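You operate a simulated robot arm through the tools that you are given. There is no shell and no other tool.

Carry out the task below with a simulated two-armed robot. There is one attempt and no reset: what you move stays moved.

## Task
Put the sensor back on its stand, zero the gap dial and slacken both cradle clamps.
Fine: slacken the sensor screw first; the clamps last.

Only the result counts: the job must be done as asked and must still hold three seconds after the hand-in. Knocking over, shifting, dropping, spilling or breaking anything else fails it.

## Robot
Two 7-joint arms with fingered hands on one trunk that stands fixed in place. Base frame: the origin is at the foot of the trunk, x ahead of it, y to its left, z up; the work surface is at about z = 0.84. Units: m, rad, N and s.
The left shoulder is at [0.07, 0.139, 1.133], the right one opposite. With the tool pointing down near the work surface each hand reaches from about 0.46 to 0.84 m from the base axis, measured 20 degrees to its own side. Payload 3.9 kg a hand.
Tool frame (each hand has its own): the origin (TCP) lies between the finger pads and is the grasp point; the fingertips stand 0.029 m ahead of it; z points along the fingers, y is the line along which they close. The gripper opens to 0.1 m; its body begins 0.034 m behind the TCP. The gripper is a hand of 5 fingers: y runs from the thumb to the fingers, the wrist lies at [-0.015, -0.105, -0.177] in the tool frame, and closing takes about 1.5 s.
Orientation is that of the tool frame in the base frame, as [roll, pitch, yaw] about the fixed x, y, z axes, in that order (R = Rz(yaw) Ry(pitch) Rx(roll)). With the fingers straight down and the wrist toward the robot, the tool's x, y and z point along [0, 1, 0], [1, 0, 0] and [0, 0, -1] of the base frame.

## Interface
- The arms move only by the tool arm_command. It takes "left_commands", "right_commands" or both (then of equal length, played together; a hand with none holds still); each is a list of rows, each a list of 6 numbers: the shift along the tool's x, y, z in m, then the turn, a rotation vector about the tool's x, y, z in rad. In form: [[x, y, z, rx, ry, rz], ...]. A call has 1 to 20 rows; each row shifts and turns the commanded pose from where the row before left it, along the tool's axes as they then stand. "left_jaw" and "right_jaw" are, for a hand that has rows, the opening, from 0 (shut) to 1 (fully open), set as the call begins (left out, the last holds). Rows are played at 5 a second. More than 0.05 m and 0.15 rad between two rows, or a gripper value outside its range, and nothing of the call is played. Where a pose cannot be reached the arm comes as near as it can. A force on the tool above 80 N (or 10 N above the force at the start of the call, whichever is more), or a blocked arm, ends the call early, and 0.2 s more pass. Each finger travels about 0.153 m/s and halts on what it meets, pressing with about 25 N; the grip force reading is that of the motor and also rises with nothing between the fingers. The clock runs only during rows and for 0.2 s after the last one: add rows that do not move to give the fingers time. It gives the time, the measured TCP pose, the force on the tool (base axes), the opening and the grip force at its end, in the units of the frame above (readings bear some noise), with the torque about the TCP (base axes, N m) and any sound that the robot's microphone picked up.
- Cameras (640 x 400 px; columns grow to the right, rows downward): "scene" is now at [0.1354, 0.0039, 1.4483]; the picture's right is [0.07, -1.00, -0.00], its down [-0.62, -0.04, -0.79] and it looks along [0.78, 0.05, -0.62] (base axes); focal length 267 px, centre (320, 200). "left" rides on the left gripper at [-0.066, -0.086, -0.121] in its tool frame; the picture's right is [-0.76, -0.31, 0.58], its down [0.59, -0.70, 0.40] and it looks along [0.28, 0.64, 0.71] (tool axes); focal length 247 px, centre (320, 200). "right" rides on the right gripper at [0.066, -0.086, -0.121] in its tool frame; the picture's right is [-0.76, 0.31, -0.58], its down [-0.59, -0.70, 0.40] and it looks along [-0.28, 0.64, 0.71] (tool axes); focal length 247 px, centre (320, 200). There is no depth. A picture from a camera that has moved, and an enlarged one, comes with that camera's place and axes in the base frame and with its lens.
- snapshot(camera): a new picture of that camera. The clock stands still meanwhile.
- move_column(by): slides the trunk up (or, below 0, down) by that many m; the arms and the scene camera ride with it, the base frame stays. It gives what a move gives, with no picture.
- move_fingers(index, middle, ring, little, thumb_bend, thumb_turn, hand): sets how far each is bent, from 0 (flat) to 1 (curled in); at 0.3 the hand is open as for a grip, at 0.7 the pads meet at the TCP. One left out holds its place. A second passes; each finger stops where it meets its share of the squeeze, and holds until it gets a number again. A gripper value or a shape takes the hand back. It gives what a move gives, with no picture; readings hold the bend of each and the force on index, middle, ring, little, thumb and palm. thumb_turn goes from beside the hand (0) to across from the fingers (1), as for a grip.
- hand_shape(shape, hand): the hand has 5 fingers and takes this shape, open, in about a second: jaw (thumb against the fingers, like two jaws); tri (thumb and two fingers); tip (a fingertip pinch); poke (one finger out to press); point (the index stretched); flat (the hand flat); cup (the hand cupped); fist (a fist). The gripper value then closes the fingers along that shape, each until it touches; the sizes above hold for jaw. It gives what a move gives, with no picture.
- aim_head(pan, tilt): turns the head with the scene camera to pan (to the left, within 1.501 rad either way) and tilt (down, from -0.506 to 1.204), counted from straight ahead of the robot. It gives what a move gives.
- close_up(camera, box): a new picture of the part [left, top, right, bottom] of that camera's present view, enlarged. The clock stands still meanwhile.
- finish_job(): hands the job in; it is judged then, once.

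Places have to be worked out from the pictures, the camera data and where the tool is seen. Open the grippers and draw the arms clear of the work before you hand the job in, unless the task says otherwise.

The tools are called after ">>>" by a JSON object that holds its "method" and its "body". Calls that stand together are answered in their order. arm_command: Moves the arms, as the interface text tells. Its arguments: {"type":"object","properties":{"left_commands":{"type":"array"},"left_jaw":{"type":"number"},"right_commands":{"type":"array"},"right_jaw":{"type":"number"}},"required":[]} The other tools are called the same way: move_column (by) moves the trunk up or down; hand_shape (shape, hand) gives the hand a shape; move_fingers (index, middle, ring, little, thumb_bend, thumb_turn, hand) moves the fingers one by one; aim_head (pan, tilt) turns the head that bears the scene camera; snapshot (camera) takes a picture; close_up (camera, box) takes an enlarged picture of a part of a camera's view; finish_job () hands the job in.

At the start:

```text
time: 0.0
left_ee_pos: [0.4502, 0.2555, 1.2348]
left_ee_rot: [-3.141, 0.0, 1.734]
left_force: [0.1, -0.1, 0.4]
left_wrist_torque: [-0.03, 0.03, -0.01]
left_opening: 0.0997
left_grip_force: 0.0
left_shape: jaw
left_bend: [0.3, 0.3, 0.3, 0.3, 0.3, 0.98]
left_finger forces: [0.0, 0.0, 0.0, 0.0, 0.0, 0.0]
right_ee_pos: [0.4871, -0.1404, 1.2781]
right_ee_rot: [3.14, -0.002, 1.731]
right_force: [0.3, -0.7, 0.6]
right_wrist_torque: [-0.01, 0.02, 0.0]
right_opening: 0.0996
right_grip_force: 0.0
right_shape: jaw
right_bend: [0.3, 0.3, 0.3, 0.3, 0.3, 0.98]
right_finger forces: [0.0, 0.0, 0.1, 0.1, 0.1, 0.1]
trunk travel left (down, up): [-0.775, 0.065]
head pan, tilt (commanded): [0.07, 0.668]
```

scene: 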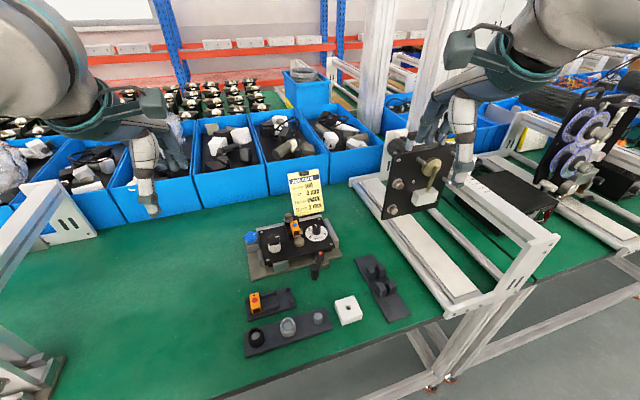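
right: 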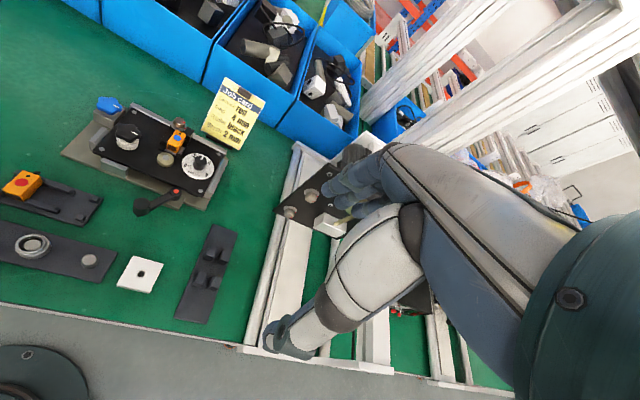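
left: 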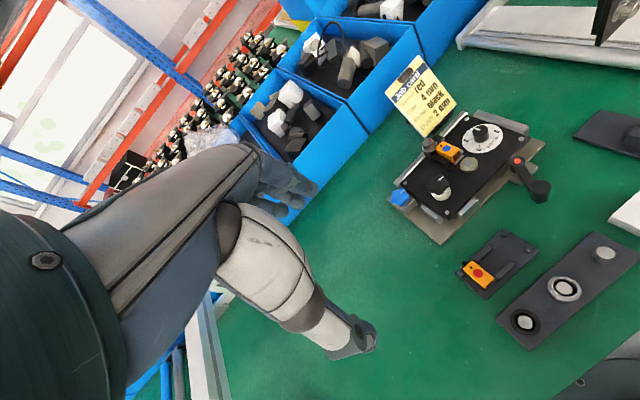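

I start by looking closely at the work area to identify the fixture, the sensor, dial, clamps and stands.

>>> {"method": "close_up", "body": {"camera": "scene", "box": [230, 160, 430, 285]}}

>>> {"method": "close_up", "body": {"camera": "scene", "box": [230, 250, 430, 375]}}

>>> {"method": "close_up", "body": {"camera": "right", "box": [50, 60, 290, 210]}}

>>> {"method": "close_up", "body": {"camera": "left", "box": [370, 50, 610, 200]}}

>>> {"method": "close_up", "body": {"camera": "right", "box": [0, 150, 240, 300]}}

>>> {"method": "close_up", "body": {"camera": "left", "box": [400, 200, 640, 350]}}

```text
3.20 times, centred on (330, 222) of scene
camera zoom: at [0.1354, 0.0039, 1.4483], right [0.07, -1.0, 0.0], down [-0.62, -0.04, -0.79], along [0.78, 0.05, -0.62], focal length 855 px, centre (288, 128)
```

zoom: 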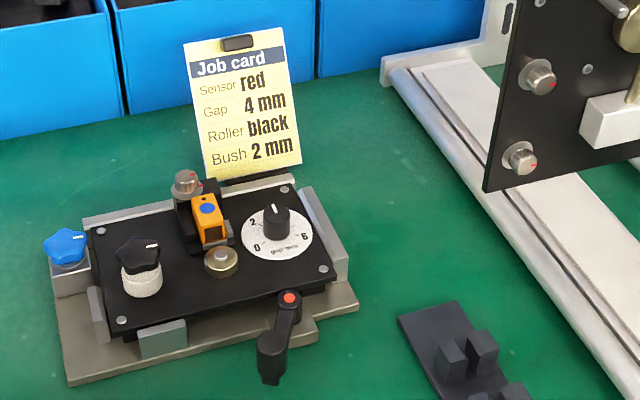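

```text
3.20 times, centred on (330, 312) of scene
camera zoom: at [0.1354, 0.0039, 1.4483], right [0.07, -1.0, 0.0], down [-0.62, -0.04, -0.79], along [0.78, 0.05, -0.62], focal length 855 px, centre (288, -160)
```

zoom: 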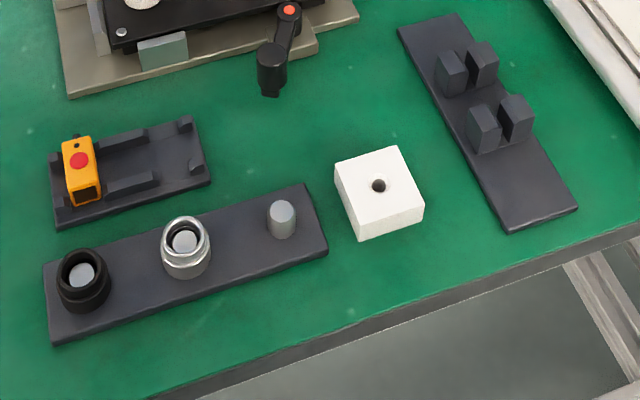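

```text
2.67 times, centred on (170, 135) of right
camera zoom: at [0.3928, -0.089, 1.399], right [0.42, -0.7, 0.58], down [-0.6, -0.69, -0.4], along [0.68, -0.18, -0.71], focal length 659 px, centre (720, 373)
```

zoom: 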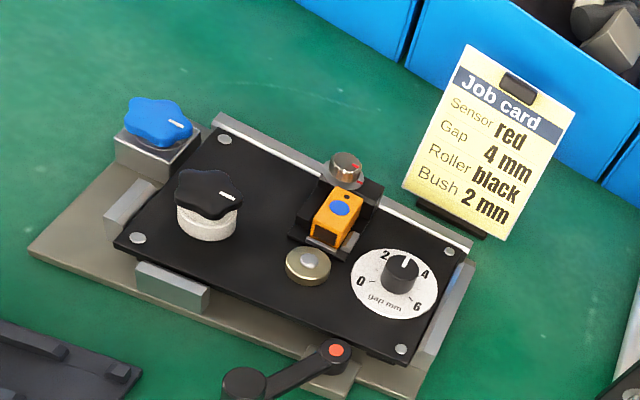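

```text
2.67 times, centred on (490, 125) of left
camera zoom: at [0.3765, 0.1781, 1.3568], right [-0.18, -0.8, -0.58], down [-0.79, 0.47, -0.4], along [0.59, 0.38, -0.71], focal length 659 px, centre (-133, 400)
```

zoom: 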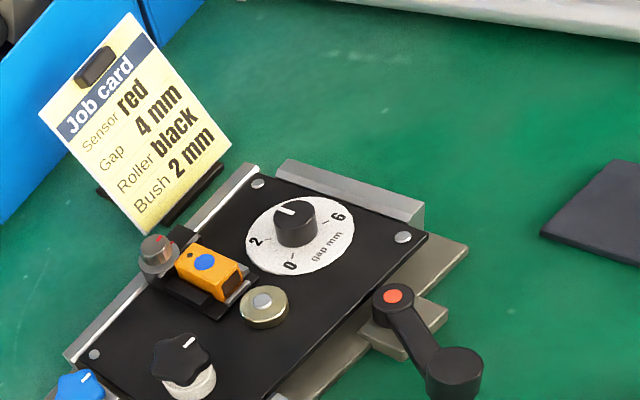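

```text
2.67 times, centred on (120, 225) of right
camera zoom: at [0.3928, -0.089, 1.399], right [0.42, -0.7, 0.58], down [-0.6, -0.69, -0.4], along [0.68, -0.18, -0.71], focal length 659 px, centre (853, 133)
```

zoom: 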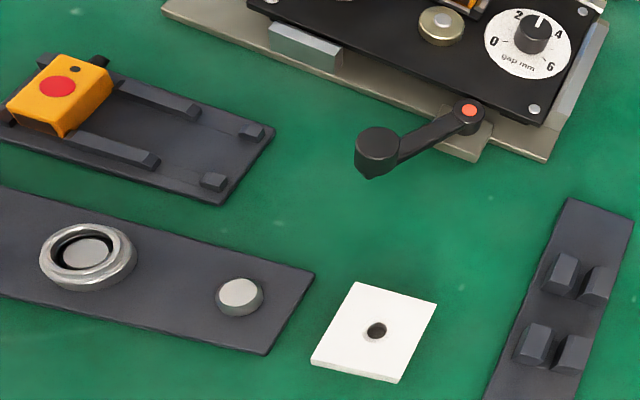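

```text
2.67 times, centred on (520, 275) of left
camera zoom: at [0.3765, 0.1781, 1.3568], right [-0.18, -0.8, -0.58], down [-0.79, 0.47, -0.4], along [0.59, 0.38, -0.71], focal length 659 px, centre (-213, 0)
```

zoom: 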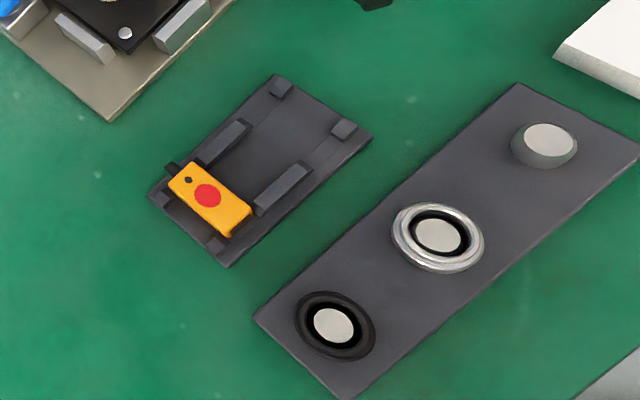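

The card, cradle, sensor (blue dot, orange), its screw (grey knob with red mark), gap dial, blue knob clamp and lever clamp are visible. I triangulate the sensor top at about (0.695, 0.117, 0.905) and the stand centre at about (0.48, 0.15), so I move the left hand over for a closer look.

>>> {"method": "arm_command", "body": {"left_commands": [[-0.023, 0.0096, 0.02, 0, 0, 0], [-0.023, 0.0096, 0.02, 0, 0, 0], [-0.023, 0.0096, 0.02, 0, 0, 0], [-0.023, 0.0096, 0.02, 0, 0, 0], [-0.023, 0.0096, 0.02, 0, 0, 0], [-0.023, 0.0096, 0.02, 0, 0, 0], [-0.023, 0.0096, 0.02, 0, 0, 0], [-0.023, 0.0096, 0.02, 0, 0, 0]]}}

>>> {"method": "snapshot", "body": {"camera": "left"}}

>>> {"method": "snapshot", "body": {"camera": "scene"}}

```text
time: 1.8
left_ee_pos: [0.5592, 0.0852, 1.0775]
left_ee_rot: [-3.141, -0.003, 1.731]
left_force: [0.6, -1.1, 0.6]
left_wrist_torque: [0.03, 0.02, -0.06]
left_opening: 0.0998
left_grip_force: 0.0
left_shape: jaw
left_bend: [0.3, 0.3, 0.3, 0.3, 0.3, 0.98]
left_finger forces: [0.0, 0.0, 0.0, 0.1, 0.0, 0.1]
right_ee_pos: [0.4889, -0.1424, 1.2781]
right_ee_rot: [3.141, -0.003, 1.732]
right_force: [-0.8, -0.4, 0.5]
right_wrist_torque: [0.02, 0.01, -0.01]
right_opening: 0.0998
right_grip_force: 0.1
right_shape: jaw
right_bend: [0.3, 0.3, 0.3, 0.3, 0.3, 0.98]
right_finger forces: [0.0, 0.0, 0.1, 0.0, 0.1, 0.1]
trunk travel left (down, up): [-0.775, 0.065]
head pan, tilt (commanded): [0.07, 0.668]
```

```text
taken
camera left: at [0.4848, 0.0062, 1.1985], right [-0.18, -0.8, -0.58], down [-0.79, 0.47, -0.4], along [0.59, 0.38, -0.71], focal length 247 px, centre (320, 200)
```

left: 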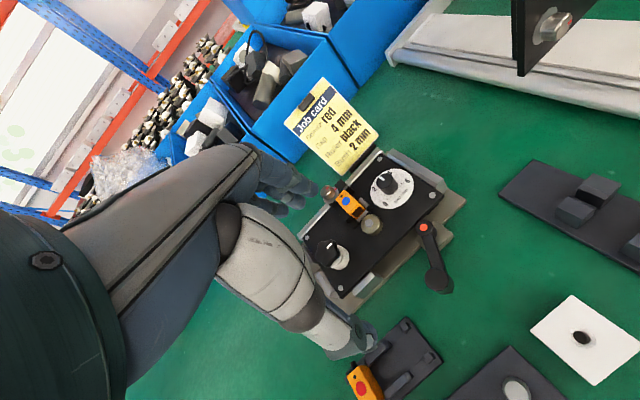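

```text
taken
camera scene: at [0.1366, 0.002, 1.4482], right [0.07, -1.0, 0.0], down [-0.62, -0.04, -0.78], along [0.78, 0.06, -0.62], focal length 267 px, centre (320, 200)
```

scene: 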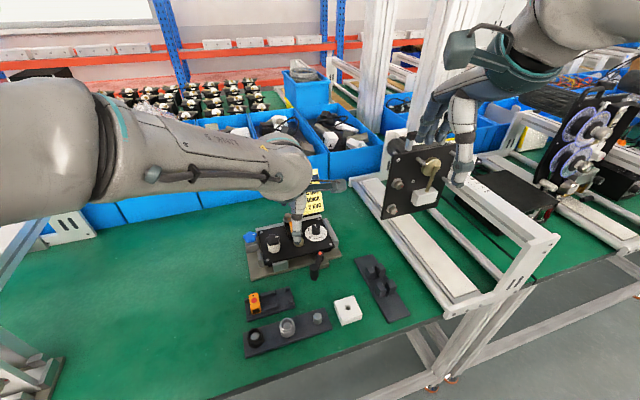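

The camera is nearer now. I enlarge the fixture and the stand.

>>> {"method": "close_up", "body": {"camera": "left", "box": [290, 140, 470, 260]}}

>>> {"method": "close_up", "body": {"camera": "left", "box": [330, 210, 510, 330]}}

>>> {"method": "close_up", "body": {"camera": "left", "box": [330, 300, 480, 400]}}

>>> {"method": "close_up", "body": {"camera": "left", "box": [310, 160, 400, 220]}}

```text
3.33 times, centred on (380, 200) of left
camera zoom: at [0.4848, 0.0062, 1.1985], right [-0.18, -0.8, -0.58], down [-0.79, 0.47, -0.4], along [0.59, 0.38, -0.71], focal length 823 px, centre (120, 200)
```

zoom: 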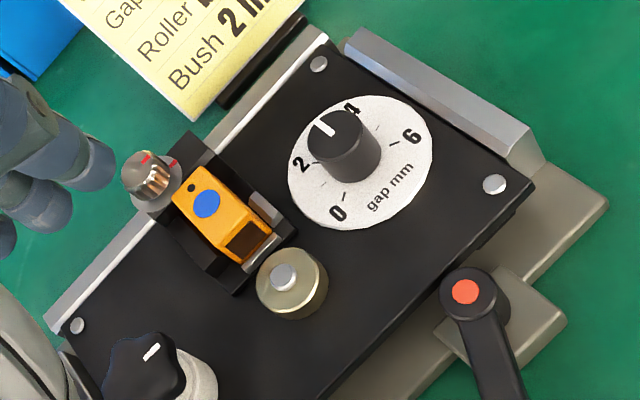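

```text
3.33 times, centred on (420, 270) of left
camera zoom: at [0.4848, 0.0062, 1.1985], right [-0.18, -0.8, -0.58], down [-0.79, 0.47, -0.4], along [0.59, 0.38, -0.71], focal length 823 px, centre (-13, -33)
```

zoom: 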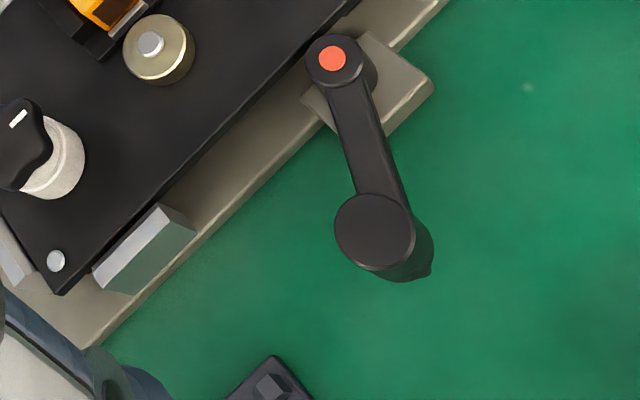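

```text
4.00 times, centred on (405, 350) of left
camera zoom: at [0.4848, 0.0062, 1.1985], right [-0.18, -0.8, -0.58], down [-0.79, 0.47, -0.4], along [0.59, 0.38, -0.71], focal length 988 px, centre (-20, -400)
```

zoom: 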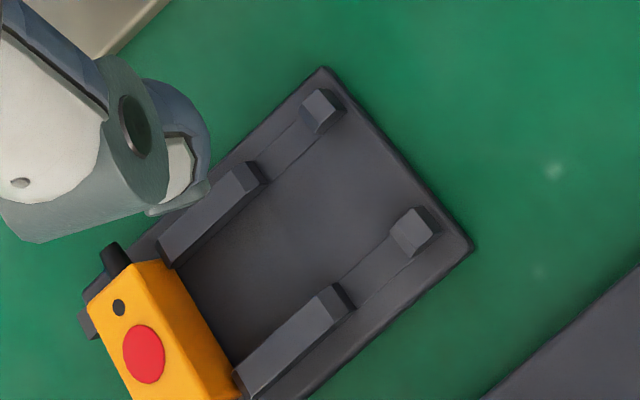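

```text
6.67 times, centred on (355, 190) of left
camera zoom: at [0.4848, 0.0062, 1.1985], right [-0.18, -0.8, -0.58], down [-0.79, 0.47, -0.4], along [0.59, 0.38, -0.71], focal length 1646 px, centre (87, 267)
```

zoom: 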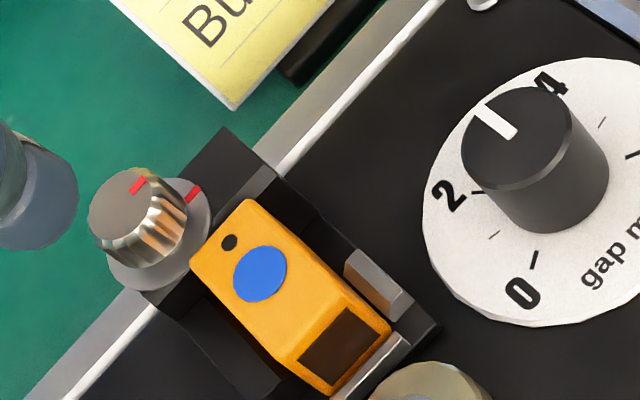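

Screw knob, sensor in its dock, dial (about 3) and the free right-hand slot of the stand are clear. I try the fingertip pinch shape on the left hand, well above everything, to see how it looks.

>>> {"method": "hand_shape", "body": {"shape": "tip", "hand": "left"}}

>>> {"method": "snapshot", "body": {"camera": "left"}}

>>> {"method": "snapshot", "body": {"camera": "right"}}

```text
time: 2.7
left_ee_pos: [0.557, 0.0855, 1.0777]
left_ee_rot: [3.141, 0.0, 1.734]
left_force: [0.1, -0.2, 0.7]
left_wrist_torque: [0.02, -0.01, 0.01]
left_opening: 0.0996
left_grip_force: 0.1
left_shape: tip
left_bend: [0.3, 0.98, 0.99, 0.99, 0.3, 0.98]
left_finger forces: [0.1, 0.1, 0.0, 0.1, 0.0, 0.0]
right_ee_pos: [0.4882, -0.1401, 1.2786]
right_ee_rot: [3.141, -0.001, 1.732]
right_force: [-0.8, 0.2, 0.0]
right_wrist_torque: [0.01, 0.0, 0.0]
right_opening: 0.1
right_grip_force: 0.1
right_shape: jaw
right_bend: [0.3, 0.3, 0.3, 0.3, 0.3, 0.98]
right_finger forces: [0.0, 0.0, 0.0, 0.0, 0.0, 0.0]
trunk travel left (down, up): [-0.775, 0.065]
head pan, tilt (commanded): [0.07, 0.668]
```

```text
taken
camera left: at [0.4836, 0.0082, 1.1992], right [-0.18, -0.8, -0.58], down [-0.79, 0.47, -0.4], along [0.59, 0.38, -0.71], focal length 247 px, centre (320, 200)
```

left: 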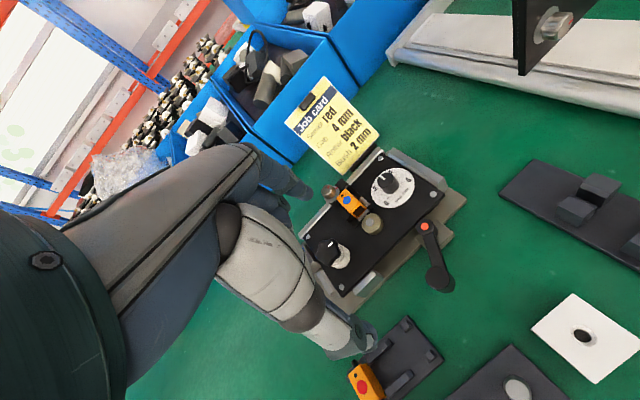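

```text
taken
camera right: at [0.3927, -0.0888, 1.3991], right [0.42, -0.7, 0.58], down [-0.6, -0.69, -0.4], along [0.68, -0.18, -0.71], focal length 247 px, centre (320, 200)
```

right: 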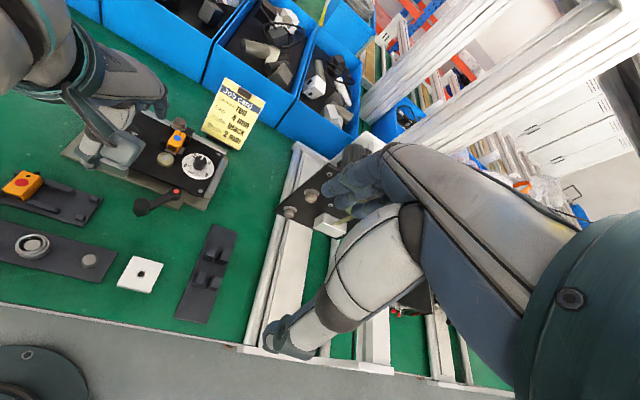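

Tip leaves index and thumb out and curls the rest. I close it in free air to see where the pinch point lies relative to the TCP.

>>> {"method": "arm_command", "body": {"left_commands": [[0, 0, 0, 0, 0, 0], [0, 0, 0, 0, 0, 0], [0, 0, 0, 0, 0, 0], [0, 0, 0, 0, 0, 0], [0, 0, 0, 0, 0, 0], [0, 0, 0, 0, 0, 0], [0, 0, 0, 0, 0, 0], [0, 0, 0, 0, 0, 0]], "left_jaw": 0.15}}

>>> {"method": "close_up", "body": {"camera": "left", "box": [200, 130, 440, 290]}}

>>> {"method": "close_up", "body": {"camera": "right", "box": [0, 20, 240, 180]}}

>>> {"method": "close_up", "body": {"camera": "scene", "box": [230, 150, 390, 260]}}

```text
time: 4.5
left_ee_pos: [0.5575, 0.0863, 1.0775]
left_ee_rot: [-3.14, -0.002, 1.733]
left_force: [-0.5, 1.0, -0.1]
left_wrist_torque: [0.02, 0.01, 0.0]
left_opening: 0.0153
left_grip_force: 0.1
left_shape: tip
left_bend: [0.64, 0.98, 0.99, 0.99, 0.55, 1.0]
left_finger forces: [0.1, 0.1, 0.0, 0.0, 0.0, 0.0]
right_ee_pos: [0.488, -0.1403, 1.28]
right_ee_rot: [-3.141, -0.002, 1.732]
right_force: [0.0, -0.3, 0.5]
right_wrist_torque: [0.02, 0.0, -0.01]
right_opening: 0.0998
right_grip_force: 0.1
right_shape: jaw
right_bend: [0.3, 0.3, 0.3, 0.3, 0.3, 0.98]
right_finger forces: [0.1, 0.0, 0.0, 0.0, 0.1, 0.0]
trunk travel left (down, up): [-0.775, 0.065]
head pan, tilt (commanded): [0.07, 0.668]
```

```text
2.50 times, centred on (320, 210) of left
camera zoom: at [0.4837, 0.008, 1.1991], right [-0.18, -0.8, -0.58], down [-0.79, 0.47, -0.4], along [0.59, 0.38, -0.71], focal length 617 px, centre (320, 175)
```

zoom: 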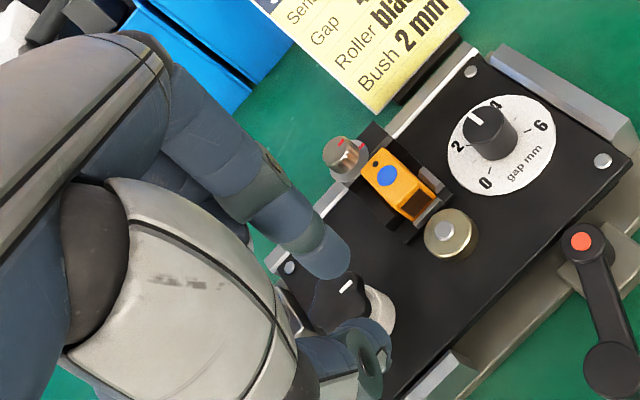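

```text
2.50 times, centred on (120, 100) of right
camera zoom: at [0.3928, -0.0889, 1.399], right [0.42, -0.7, 0.58], down [-0.6, -0.69, -0.4], along [0.68, -0.18, -0.71], focal length 617 px, centre (820, 450)
```

zoom: 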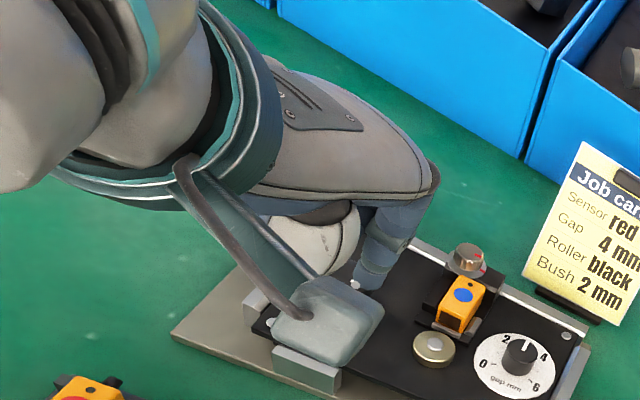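

```text
3.64 times, centred on (310, 205) of scene
camera zoom: at [0.1354, 0.0039, 1.4483], right [0.07, -1.0, 0.0], down [-0.62, -0.04, -0.79], along [0.78, 0.05, -0.62], focal length 972 px, centre (356, 182)
```

zoom: 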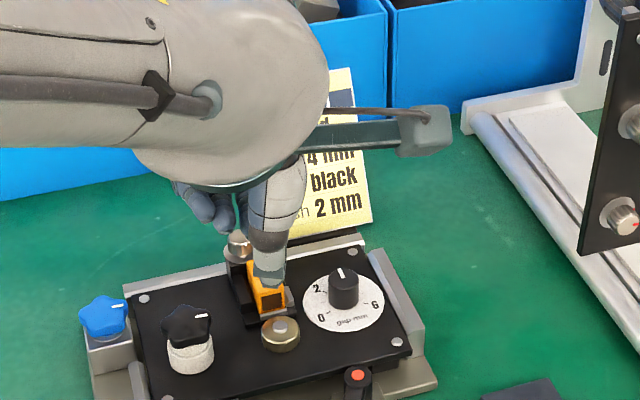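

The pinch point lies close to the TCP line (about 2 cm ahead of it). I estimate the screw knob at about (0.732, 0.144, 0.91), with the card leaning back behind it. I move above the knob at a safe height, turning the hand so the pinch is across the fixture (wrist to the left).

>>> {"method": "arm_command", "body": {"left_commands": [[0.0058, 0.0363, 0.006, 0, 0, 0], [0.0058, 0.0363, 0.006, 0, 0, 0], [0.0058, 0.0363, 0.006, 0, 0, 0], [0.0058, 0.0363, 0.006, 0, 0, 0], [0.0058, 0.0363, 0.006, 0, 0, 0], [0, 0, 0, 0, 0, 0.14], [0, 0, 0, 0, 0, 0.14], [0, 0, 0, 0, 0, 0.14], [0, 0, 0, 0, 0, 0.14], [0, 0, 0, 0, 0, 0.14], [0, 0, 0, 0, 0, 0.14], [0, 0, 0, 0, 0, 0.14], [0, 0, 0, 0, 0, 0.14], [0, 0, 0, 0, 0, 0.14], [0, 0, 0, 0, 0, 0.14]], "left_jaw": 0.5}}

>>> {"method": "snapshot", "body": {"camera": "left"}}

>>> {"method": "snapshot", "body": {"camera": "scene"}}

>>> {"method": "snapshot", "body": {"camera": "right"}}

```text
time: 7.7
left_ee_pos: [0.7117, 0.1453, 1.0381]
left_ee_rot: [3.138, 0.0, 0.33]
left_force: [0.3, 0.5, 0.0]
left_wrist_torque: [-0.02, 0.02, 0.01]
left_opening: 0.0499
left_grip_force: 0.0
left_shape: tip
left_bend: [0.45, 0.98, 0.99, 0.99, 0.36, 1.0]
left_finger forces: [0.1, 0.0, 0.0, 0.0, 0.0, 0.1]
left hand out of reach, approached as far as the arm can: row 14, 15
right_ee_pos: [0.4875, -0.1408, 1.2787]
right_ee_rot: [3.141, -0.002, 1.73]
right_force: [-0.1, 0.0, 0.5]
right_wrist_torque: [-0.01, 0.02, 0.02]
right_opening: 0.0997
right_grip_force: 0.1
right_shape: jaw
right_bend: [0.3, 0.3, 0.3, 0.3, 0.3, 0.98]
right_finger forces: [0.1, 0.0, 0.0, 0.0, 0.0, 0.1]
trunk travel left (down, up): [-0.775, 0.065]
head pan, tilt (commanded): [0.07, 0.668]
```

```text
taken
camera left: at [0.6213, 0.2052, 1.1595], right [-0.81, 0.04, -0.58], down [0.33, 0.86, -0.4], along [0.48, -0.52, -0.71], focal length 247 px, centre (320, 200)
```

left: 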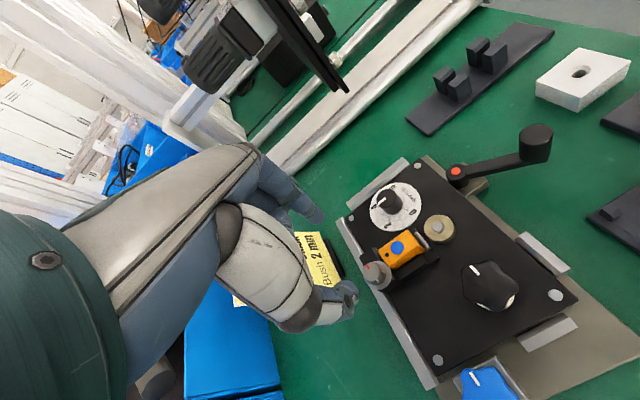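

```text
taken
camera scene: at [0.1354, 0.0039, 1.4483], right [0.07, -1.0, 0.0], down [-0.62, -0.04, -0.79], along [0.78, 0.05, -0.62], focal length 267 px, centre (320, 200)
```

scene: 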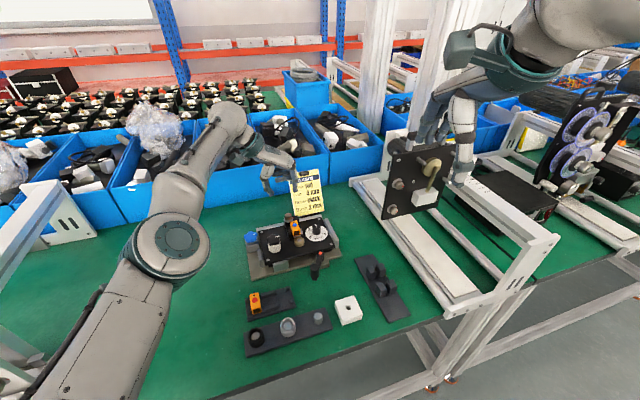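

```text
taken
camera right: at [0.3927, -0.0889, 1.3991], right [0.42, -0.7, 0.58], down [-0.6, -0.69, -0.4], along [0.68, -0.18, -0.71], focal length 247 px, centre (320, 200)
```

right: 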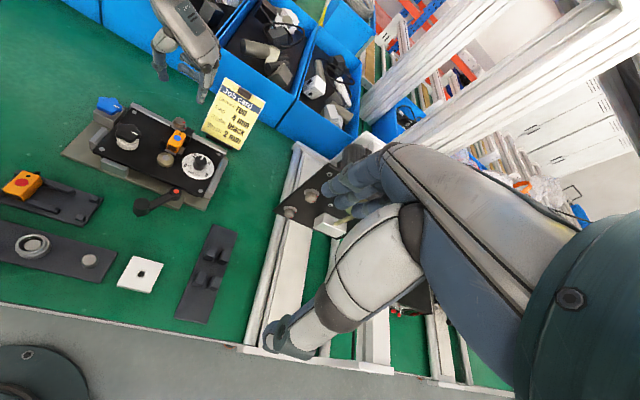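

From this side the knob is seen well. I enlarge to refine its position and see the dock and clearances.

>>> {"method": "close_up", "body": {"camera": "left", "box": [330, 180, 480, 280]}}

>>> {"method": "close_up", "body": {"camera": "left", "box": [430, 250, 610, 400]}}

>>> {"method": "close_up", "body": {"camera": "left", "box": [420, 110, 570, 210]}}

```text
4.00 times, centred on (405, 230) of left
camera zoom: at [0.6213, 0.2052, 1.1595], right [-0.81, 0.04, -0.58], down [0.33, 0.86, -0.4], along [0.48, -0.52, -0.71], focal length 988 px, centre (-20, 80)
```

zoom: 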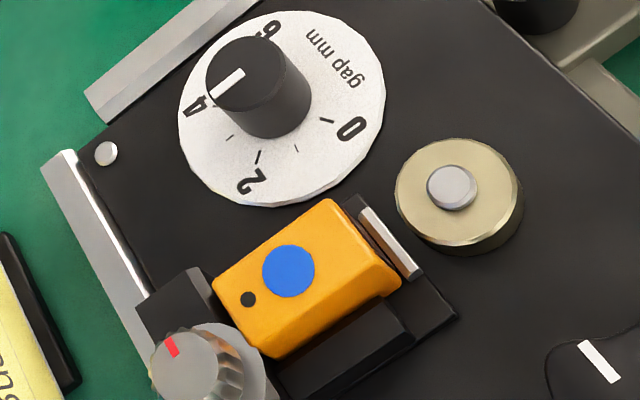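

```text
2.67 times, centred on (520, 325) of left
camera zoom: at [0.6213, 0.2052, 1.1595], right [-0.81, 0.04, -0.58], down [0.33, 0.86, -0.4], along [0.48, -0.52, -0.71], focal length 659 px, centre (-213, -133)
```

zoom: 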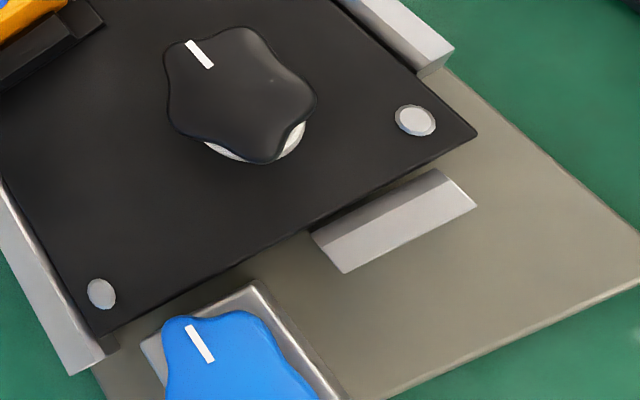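

```text
4.00 times, centred on (495, 160) of left
camera zoom: at [0.6213, 0.2052, 1.1595], right [-0.81, 0.04, -0.58], down [0.33, 0.86, -0.4], along [0.48, -0.52, -0.71], focal length 988 px, centre (-380, 360)
```

zoom: 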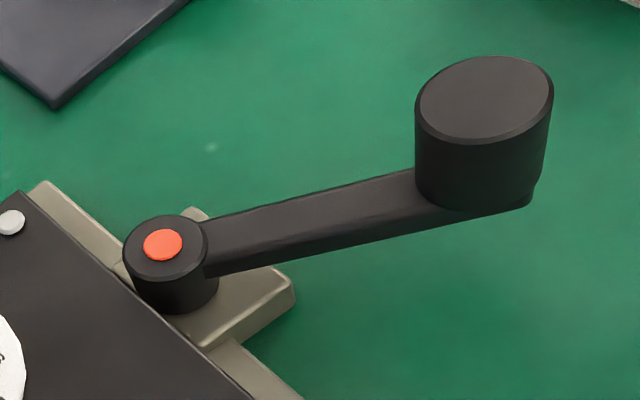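

The knob top refines to about (0.725, 0.140, 0.916), and sensor top centre to about (0.690, 0.114, 0.91) with its long axis at yaw ≈0.41. The arm ran out of reach at yaw 0.33, so I turn back a little to yaw ≈0.55 and check the pose.

>>> {"method": "arm_command", "body": {"left_commands": [[0, 0, 0, 0, 0, -0.11], [0, 0, 0, 0, 0, -0.11], [0, 0, 0, 0, 0, 0]]}}

```text
time: 8.5
left_ee_pos: [0.7116, 0.1448, 1.038]
left_ee_rot: [3.141, 0.0, 0.554]
left_force: [0.1, -0.6, -0.1]
left_wrist_torque: [-0.09, -0.02, 0.04]
left_opening: 0.0497
left_grip_force: 0.1
left_shape: tip
left_bend: [0.45, 0.98, 0.99, 0.99, 0.36, 1.0]
left_finger forces: [0.0, 0.0, 0.0, 0.0, 0.1, 0.1]
right_ee_pos: [0.4886, -0.1406, 1.2784]
right_ee_rot: [-3.141, -0.002, 1.73]
right_force: [0.0, -0.2, -0.1]
right_wrist_torque: [-0.03, -0.01, 0.01]
right_opening: 0.0999
right_grip_force: 0.1
right_shape: jaw
right_bend: [0.3, 0.3, 0.3, 0.3, 0.3, 0.98]
right_finger forces: [0.0, 0.1, 0.1, 0.0, 0.1, 0.1]
trunk travel left (down, up): [-0.775, 0.065]
head pan, tilt (commanded): [0.07, 0.668]
```

The pose is now tracked again. I move over the knob and lower to about z=0.97 for a visual alignment check.

>>> {"method": "arm_command", "body": {"left_commands": [[0.003, 0.0037, 0.0226, 0, 0, 0], [0.003, 0.0037, 0.0226, 0, 0, 0], [0.003, 0.0037, 0.0226, 0, 0, 0], [0, 0, 0, 0, 0, 0]]}}

>>> {"method": "close_up", "body": {"camera": "left", "box": [240, 160, 440, 290]}}

>>> {"method": "close_up", "body": {"camera": "scene", "box": [230, 160, 390, 270]}}

>>> {"method": "close_up", "body": {"camera": "right", "box": [90, 30, 270, 210]}}

```text
time: 9.5
left_ee_pos: [0.7251, 0.139, 0.9706]
left_ee_rot: [3.141, -0.001, 0.554]
left_force: [0.2, 0.5, 0.4]
left_wrist_torque: [0.03, 0.0, 0.0]
left_opening: 0.0498
left_grip_force: 0.0
left_shape: tip
left_bend: [0.45, 0.98, 0.99, 0.99, 0.36, 1.0]
left_finger forces: [0.0, 0.0, 0.0, 0.0, 0.0, 0.0]
right_ee_pos: [0.4875, -0.1413, 1.2786]
right_ee_rot: [-3.14, -0.002, 1.731]
right_force: [-0.6, -0.1, 0.4]
right_wrist_torque: [0.01, 0.0, -0.01]
right_opening: 0.0998
right_grip_force: 0.0
right_shape: jaw
right_bend: [0.3, 0.3, 0.3, 0.3, 0.3, 0.98]
right_finger forces: [0.0, 0.0, 0.1, 0.0, 0.0, 0.0]
trunk travel left (down, up): [-0.775, 0.065]
head pan, tilt (commanded): [0.07, 0.668]
```

```text
3.08 times, centred on (340, 225) of left
camera zoom: at [0.6237, 0.178, 1.0916], right [-0.8, -0.14, -0.58], down [0.13, 0.91, -0.4], along [0.58, -0.4, -0.71], focal length 760 px, centre (258, 123)
```

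zoom: 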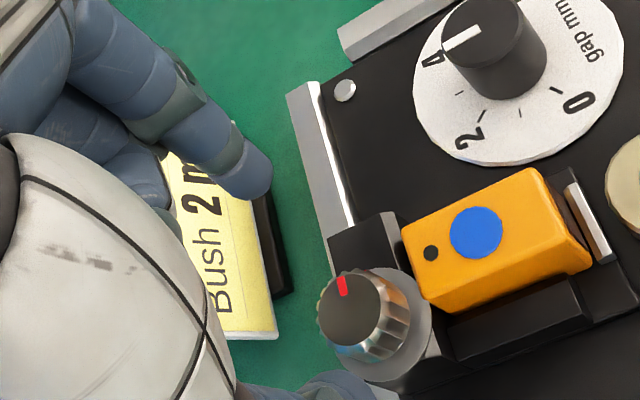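

```text
3.64 times, centred on (310, 215) of scene
camera zoom: at [0.1352, 0.0039, 1.4483], right [0.07, -1.0, 0.0], down [-0.62, -0.04, -0.79], along [0.78, 0.05, -0.62], focal length 972 px, centre (356, 146)
```

zoom: 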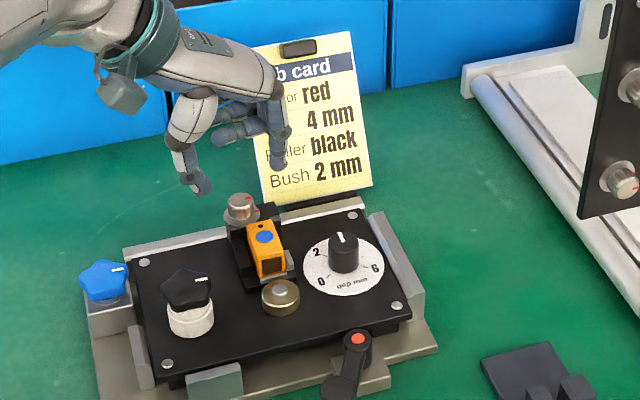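

```text
2.22 times, centred on (180, 120) of right
camera zoom: at [0.3926, -0.089, 1.3991], right [0.42, -0.7, 0.58], down [-0.6, -0.69, -0.4], along [0.68, -0.18, -0.71], focal length 549 px, centre (631, 378)
```

zoom: 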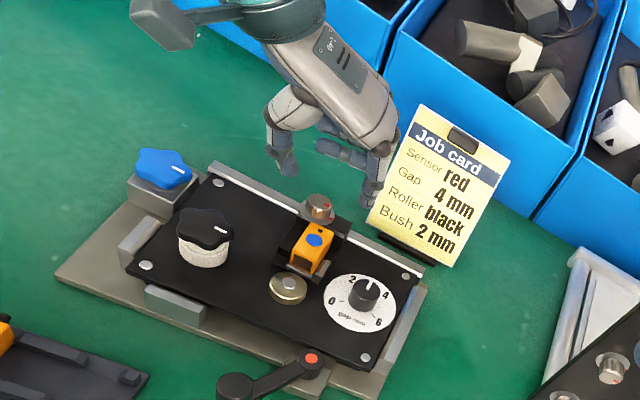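

Alignment looks good: the projected tool axis meets the knob top centre within about 1 mm. I lower so the fingertips straddle the knob (TCP z ≈0.931).

>>> {"method": "arm_command", "body": {"left_commands": [[0, 0, 0.013, 0, 0, 0], [0, 0, 0.013, 0, 0, 0], [0, 0, 0.013, 0, 0, 0], [0, 0, 0, 0, 0, 0]]}}

>>> {"method": "close_up", "body": {"camera": "left", "box": [240, 160, 440, 290]}}

>>> {"method": "close_up", "body": {"camera": "scene", "box": [260, 190, 360, 260]}}

>>> {"method": "close_up", "body": {"camera": "right", "box": [120, 60, 240, 160]}}

```text
time: 10.5
left_ee_pos: [0.724, 0.1386, 0.9319]
left_ee_rot: [-3.14, -0.001, 0.553]
left_force: [-0.1, -0.8, 1.3]
left_wrist_torque: [-0.07, -0.02, -0.01]
left_opening: 0.0501
left_grip_force: 0.0
left_shape: tip
left_bend: [0.44, 0.98, 0.99, 0.99, 0.36, 1.0]
left_finger forces: [1.1, 0.0, 0.0, 0.0, 0.0, 0.1]
right_ee_pos: [0.4877, -0.1395, 1.2783]
right_ee_rot: [3.14, -0.003, 1.73]
right_force: [-0.1, 0.7, -0.5]
right_wrist_torque: [-0.02, -0.01, 0.04]
right_opening: 0.0998
right_grip_force: 0.0
right_shape: jaw
right_bend: [0.3, 0.3, 0.3, 0.3, 0.3, 0.98]
right_finger forces: [0.1, 0.0, 0.1, 0.0, 0.0, 0.0]
trunk travel left (down, up): [-0.775, 0.065]
head pan, tilt (commanded): [0.07, 0.668]
```

```text
3.08 times, centred on (340, 225) of left
camera zoom: at [0.6229, 0.1779, 1.0538], right [-0.8, -0.14, -0.58], down [0.13, 0.91, -0.4], along [0.58, -0.4, -0.71], focal length 760 px, centre (258, 123)
```

zoom: 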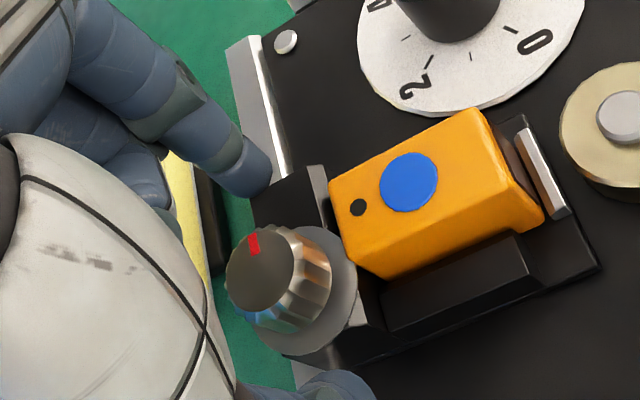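

```text
5.71 times, centred on (310, 225) of scene
camera zoom: at [0.1351, 0.0037, 1.4484], right [0.07, -1.0, 0.0], down [-0.62, -0.04, -0.79], along [0.78, 0.05, -0.62], focal length 1527 px, centre (377, 57)
```

zoom: 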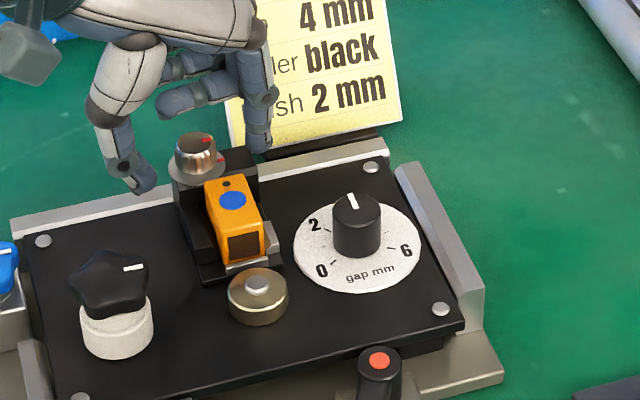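

```text
4.00 times, centred on (180, 110) of right
camera zoom: at [0.3925, -0.0892, 1.3991], right [0.42, -0.7, 0.58], down [-0.6, -0.69, -0.4], along [0.68, -0.18, -0.71], focal length 988 px, centre (880, 560)
```

zoom: 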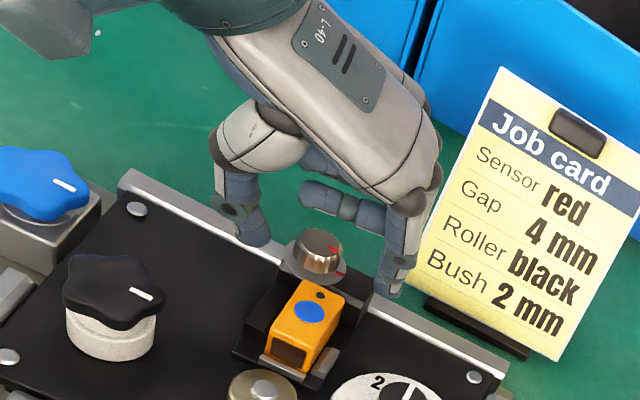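

The fingers straddle the knob with only a 1 N touch on the index. I close the pinch on the knob and look.

>>> {"method": "arm_command", "body": {"left_commands": [[0, 0, 0, 0, 0, 0], [0, 0, 0, 0, 0, 0], [0, 0, 0, 0, 0, 0], [0, 0, 0, 0, 0, 0], [0, 0, 0, 0, 0, 0]], "left_jaw": 0.0}}

>>> {"method": "close_up", "body": {"camera": "left", "box": [240, 160, 440, 290]}}

>>> {"method": "close_up", "body": {"camera": "scene", "box": [260, 190, 360, 260]}}

>>> {"method": "close_up", "body": {"camera": "right", "box": [120, 60, 240, 160]}}

```text
time: 11.7
left_ee_pos: [0.7228, 0.1401, 0.9342]
left_ee_rot: [3.14, -0.001, 0.552]
left_force: [-1.5, 2.6, 7.2]
left_wrist_torque: [-0.18, -0.15, -0.05]
left_opening: 0.0281
left_grip_force: 25.2
left_shape: tip
left_bend: [0.49, 1.0, 1.0, 1.0, 0.54, 1.0]
left_finger forces: [26.1, 0.0, 0.0, 0.0, 25.4, 0.0]
right_ee_pos: [0.4866, -0.1405, 1.2796]
right_ee_rot: [3.141, -0.001, 1.732]
right_force: [0.4, -0.4, -0.7]
right_wrist_torque: [0.02, -0.01, 0.02]
right_opening: 0.0995
right_grip_force: 0.1
right_shape: jaw
right_bend: [0.3, 0.3, 0.3, 0.3, 0.3, 0.98]
right_finger forces: [0.0, 0.1, 0.0, 0.0, 0.0, 0.1]
trunk travel left (down, up): [-0.775, 0.065]
head pan, tilt (commanded): [0.07, 0.668]
```

```text
3.08 times, centred on (340, 225) of left
camera zoom: at [0.6221, 0.1788, 1.0547], right [-0.8, -0.14, -0.58], down [0.13, 0.91, -0.4], along [0.58, -0.4, -0.71], focal length 760 px, centre (258, 123)
```

zoom: 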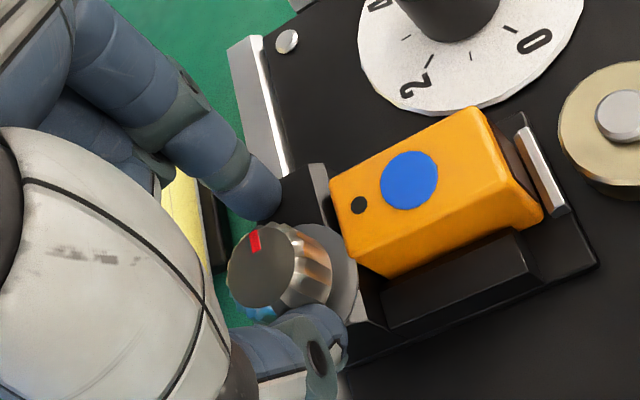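

```text
5.71 times, centred on (310, 225) of scene
camera zoom: at [0.1338, 0.0045, 1.4485], right [0.07, -1.0, 0.0], down [-0.62, -0.04, -0.79], along [0.78, 0.05, -0.62], focal length 1527 px, centre (377, 57)
```

zoom: 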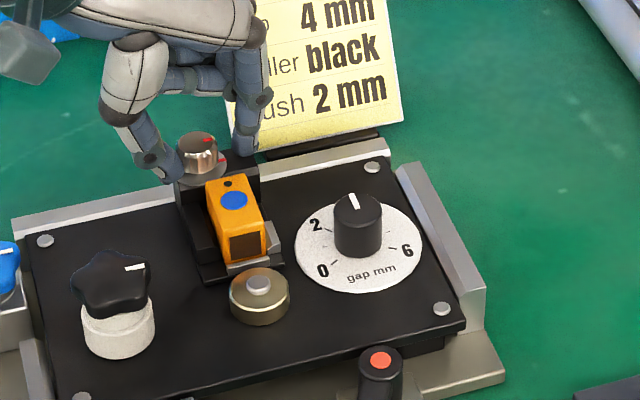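

```text
4.00 times, centred on (180, 110) of right
camera zoom: at [0.3913, -0.0883, 1.3996], right [0.42, -0.7, 0.58], down [-0.6, -0.69, -0.4], along [0.68, -0.18, -0.71], focal length 988 px, centre (880, 560)
```

zoom: 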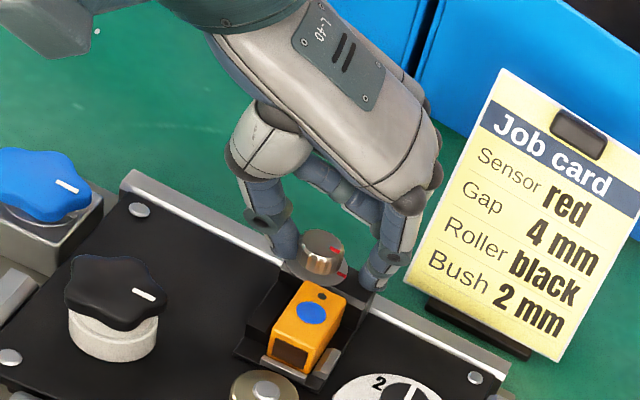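

The opening stopped at 28 mm: the index came down on the black block beside the knob instead of reaching the knob. I reopen, raise by about 6 mm and close again.

>>> {"method": "arm_command", "body": {"left_commands": [[0, 0, 0, 0, 0, 0], [0, 0, -0.006, 0, 0, 0], [0, 0, 0, 0, 0, 0]], "left_jaw": 0.5}}

>>> {"method": "arm_command", "body": {"left_commands": [[0, 0, 0, 0, 0, 0], [0, 0, 0, 0, 0, 0], [0, 0, 0, 0, 0, 0], [0, 0, 0, 0, 0, 0], [0, 0, 0, 0, 0, 0]], "left_jaw": 0.0}}

>>> {"method": "close_up", "body": {"camera": "left", "box": [240, 160, 440, 290]}}

>>> {"method": "close_up", "body": {"camera": "right", "box": [120, 60, 240, 160]}}

```text
time: 12.5
left_ee_pos: [0.7233, 0.1387, 0.9379]
left_ee_rot: [-3.141, 0.001, 0.55]
left_force: [0.2, 0.9, -0.4]
left_wrist_torque: [-0.03, -0.01, -0.02]
left_opening: 0.0496
left_grip_force: 0.2
left_shape: tip
left_bend: [0.45, 0.98, 0.99, 0.99, 0.36, 1.0]
left_finger forces: [0.0, 0.0, 0.0, 0.1, 0.0, 0.0]
right_ee_pos: [0.4869, -0.1414, 1.2776]
right_ee_rot: [3.142, -0.002, 1.733]
right_force: [0.3, -0.4, 0.6]
right_wrist_torque: [-0.01, 0.01, 0.0]
right_opening: 0.0998
right_grip_force: 0.1
right_shape: jaw
right_bend: [0.3, 0.3, 0.3, 0.3, 0.3, 0.98]
right_finger forces: [0.0, 0.0, 0.0, 0.0, 0.1, 0.1]
trunk travel left (down, up): [-0.775, 0.065]
head pan, tilt (commanded): [0.07, 0.668]
```

```text
time: 13.7
left_ee_pos: [0.7241, 0.1406, 0.9376]
left_ee_rot: [3.14, 0.0, 0.553]
left_force: [-1.2, -0.2, -0.8]
left_wrist_torque: [0.0, 0.0, 0.05]
left_opening: 0.0153
left_grip_force: 25.0
left_shape: tip
left_bend: [0.66, 1.0, 1.0, 1.0, 0.51, 1.0]
left_finger forces: [22.2, 0.0, 0.1, 0.0, 22.9, 0.1]
right_ee_pos: [0.4868, -0.1404, 1.2788]
right_ee_rot: [-3.141, -0.001, 1.731]
right_force: [-1.3, 0.5, -0.2]
right_wrist_torque: [-0.03, -0.01, 0.01]
right_opening: 0.0997
right_grip_force: 0.2
right_shape: jaw
right_bend: [0.3, 0.3, 0.3, 0.3, 0.3, 0.98]
right_finger forces: [0.0, 0.1, 0.0, 0.1, 0.0, 0.0]
trunk travel left (down, up): [-0.775, 0.065]
head pan, tilt (commanded): [0.07, 0.668]
```

```text
3.08 times, centred on (340, 225) of left
camera zoom: at [0.6232, 0.1785, 1.0591], right [-0.81, -0.14, -0.58], down [0.13, 0.91, -0.4], along [0.58, -0.4, -0.71], focal length 760 px, centre (258, 123)
```

zoom: 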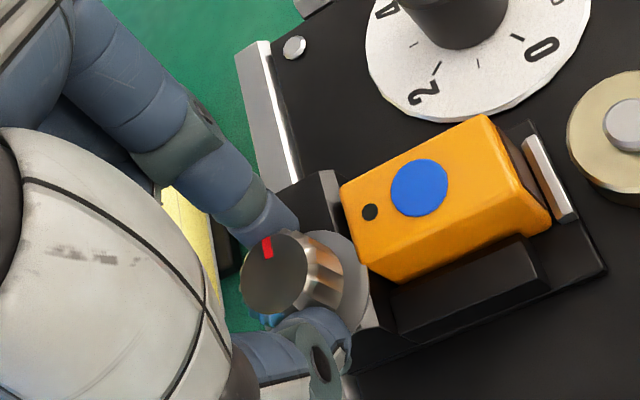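

```text
4.00 times, centred on (180, 110) of right
camera zoom: at [0.3931, -0.0887, 1.3989], right [0.42, -0.7, 0.58], down [-0.6, -0.69, -0.4], along [0.68, -0.18, -0.71], focal length 988 px, centre (880, 560)
```

zoom: 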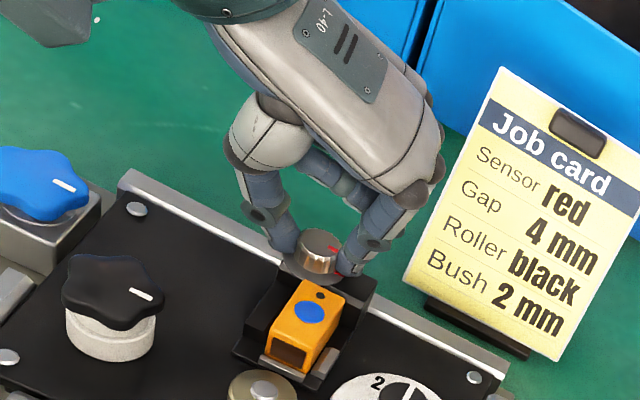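

Both fingers now hold the knob (15 mm, about 22 N each). I turn it counter-clockwise seen from above (negative about tool z) about 0.45 rad and check the marks.

>>> {"method": "arm_command", "body": {"left_commands": [[0, 0, 0, 0, 0, -0.09], [0, 0, 0, 0, 0, -0.09], [0, 0, 0, 0, 0, -0.09], [0, 0, 0, 0, 0, -0.09], [0, 0, 0, 0, 0, -0.09]]}}

>>> {"method": "close_up", "body": {"camera": "left", "box": [240, 160, 440, 290]}}

>>> {"method": "close_up", "body": {"camera": "right", "box": [120, 60, 240, 160]}}

>>> {"method": "close_up", "body": {"camera": "scene", "box": [260, 190, 360, 260]}}

```text
time: 14.9
left_ee_pos: [0.7252, 0.1401, 0.9381]
left_ee_rot: [3.142, 0.0, 1.005]
left_force: [-3.4, -3.7, 0.0]
left_wrist_torque: [-0.09, 0.06, -0.01]
left_opening: 0.0145
left_grip_force: 24.9
left_shape: tip
left_bend: [0.66, 1.0, 1.0, 1.0, 0.51, 1.0]
left_finger forces: [24.2, 0.1, 0.1, 0.0, 24.8, 0.0]
right_ee_pos: [0.4866, -0.1406, 1.2793]
right_ee_rot: [3.14, -0.002, 1.73]
right_force: [0.4, 0.4, 0.0]
right_wrist_torque: [-0.01, 0.02, 0.0]
right_opening: 0.0998
right_grip_force: 0.0
right_shape: jaw
right_bend: [0.3, 0.3, 0.3, 0.3, 0.3, 0.98]
right_finger forces: [0.0, 0.0, 0.0, 0.1, 0.0, 0.1]
trunk travel left (down, up): [-0.775, 0.065]
head pan, tilt (commanded): [0.07, 0.668]
```

```text
3.08 times, centred on (340, 225) of left
camera zoom: at [0.6167, 0.1308, 1.0592], right [-0.66, -0.47, -0.58], down [-0.28, 0.87, -0.4], along [0.69, -0.1, -0.71], focal length 760 px, centre (258, 123)
```

zoom: 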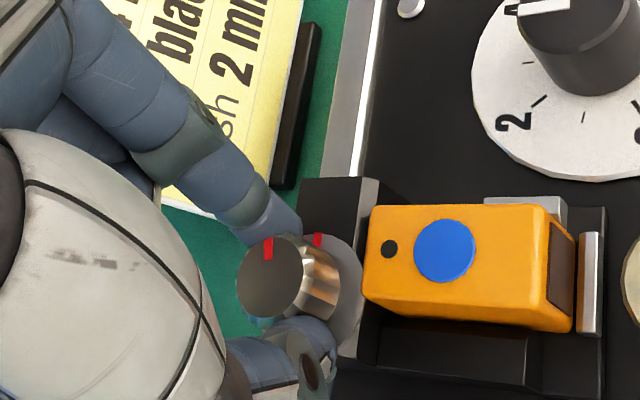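

```text
4.00 times, centred on (180, 110) of right
camera zoom: at [0.3925, -0.0898, 1.3991], right [0.42, -0.7, 0.58], down [-0.6, -0.69, -0.4], along [0.68, -0.18, -0.71], focal length 988 px, centre (880, 560)
```

zoom: 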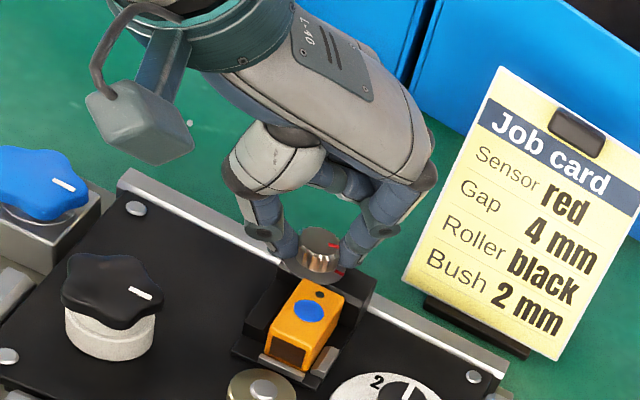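

```text
5.71 times, centred on (310, 225) of scene
camera zoom: at [0.1351, 0.003, 1.4483], right [0.07, -1.0, 0.0], down [-0.62, -0.04, -0.79], along [0.78, 0.05, -0.62], focal length 1527 px, centre (377, 57)
```

zoom: 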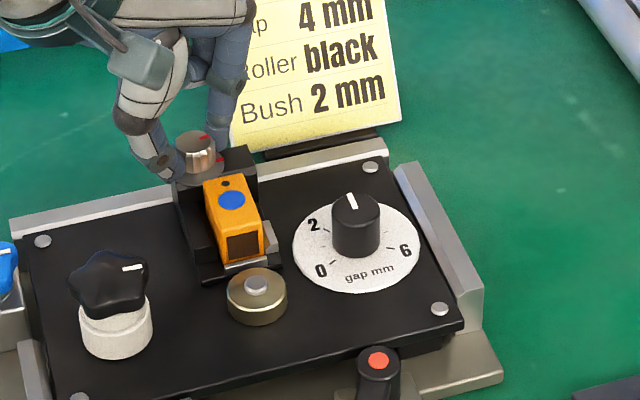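

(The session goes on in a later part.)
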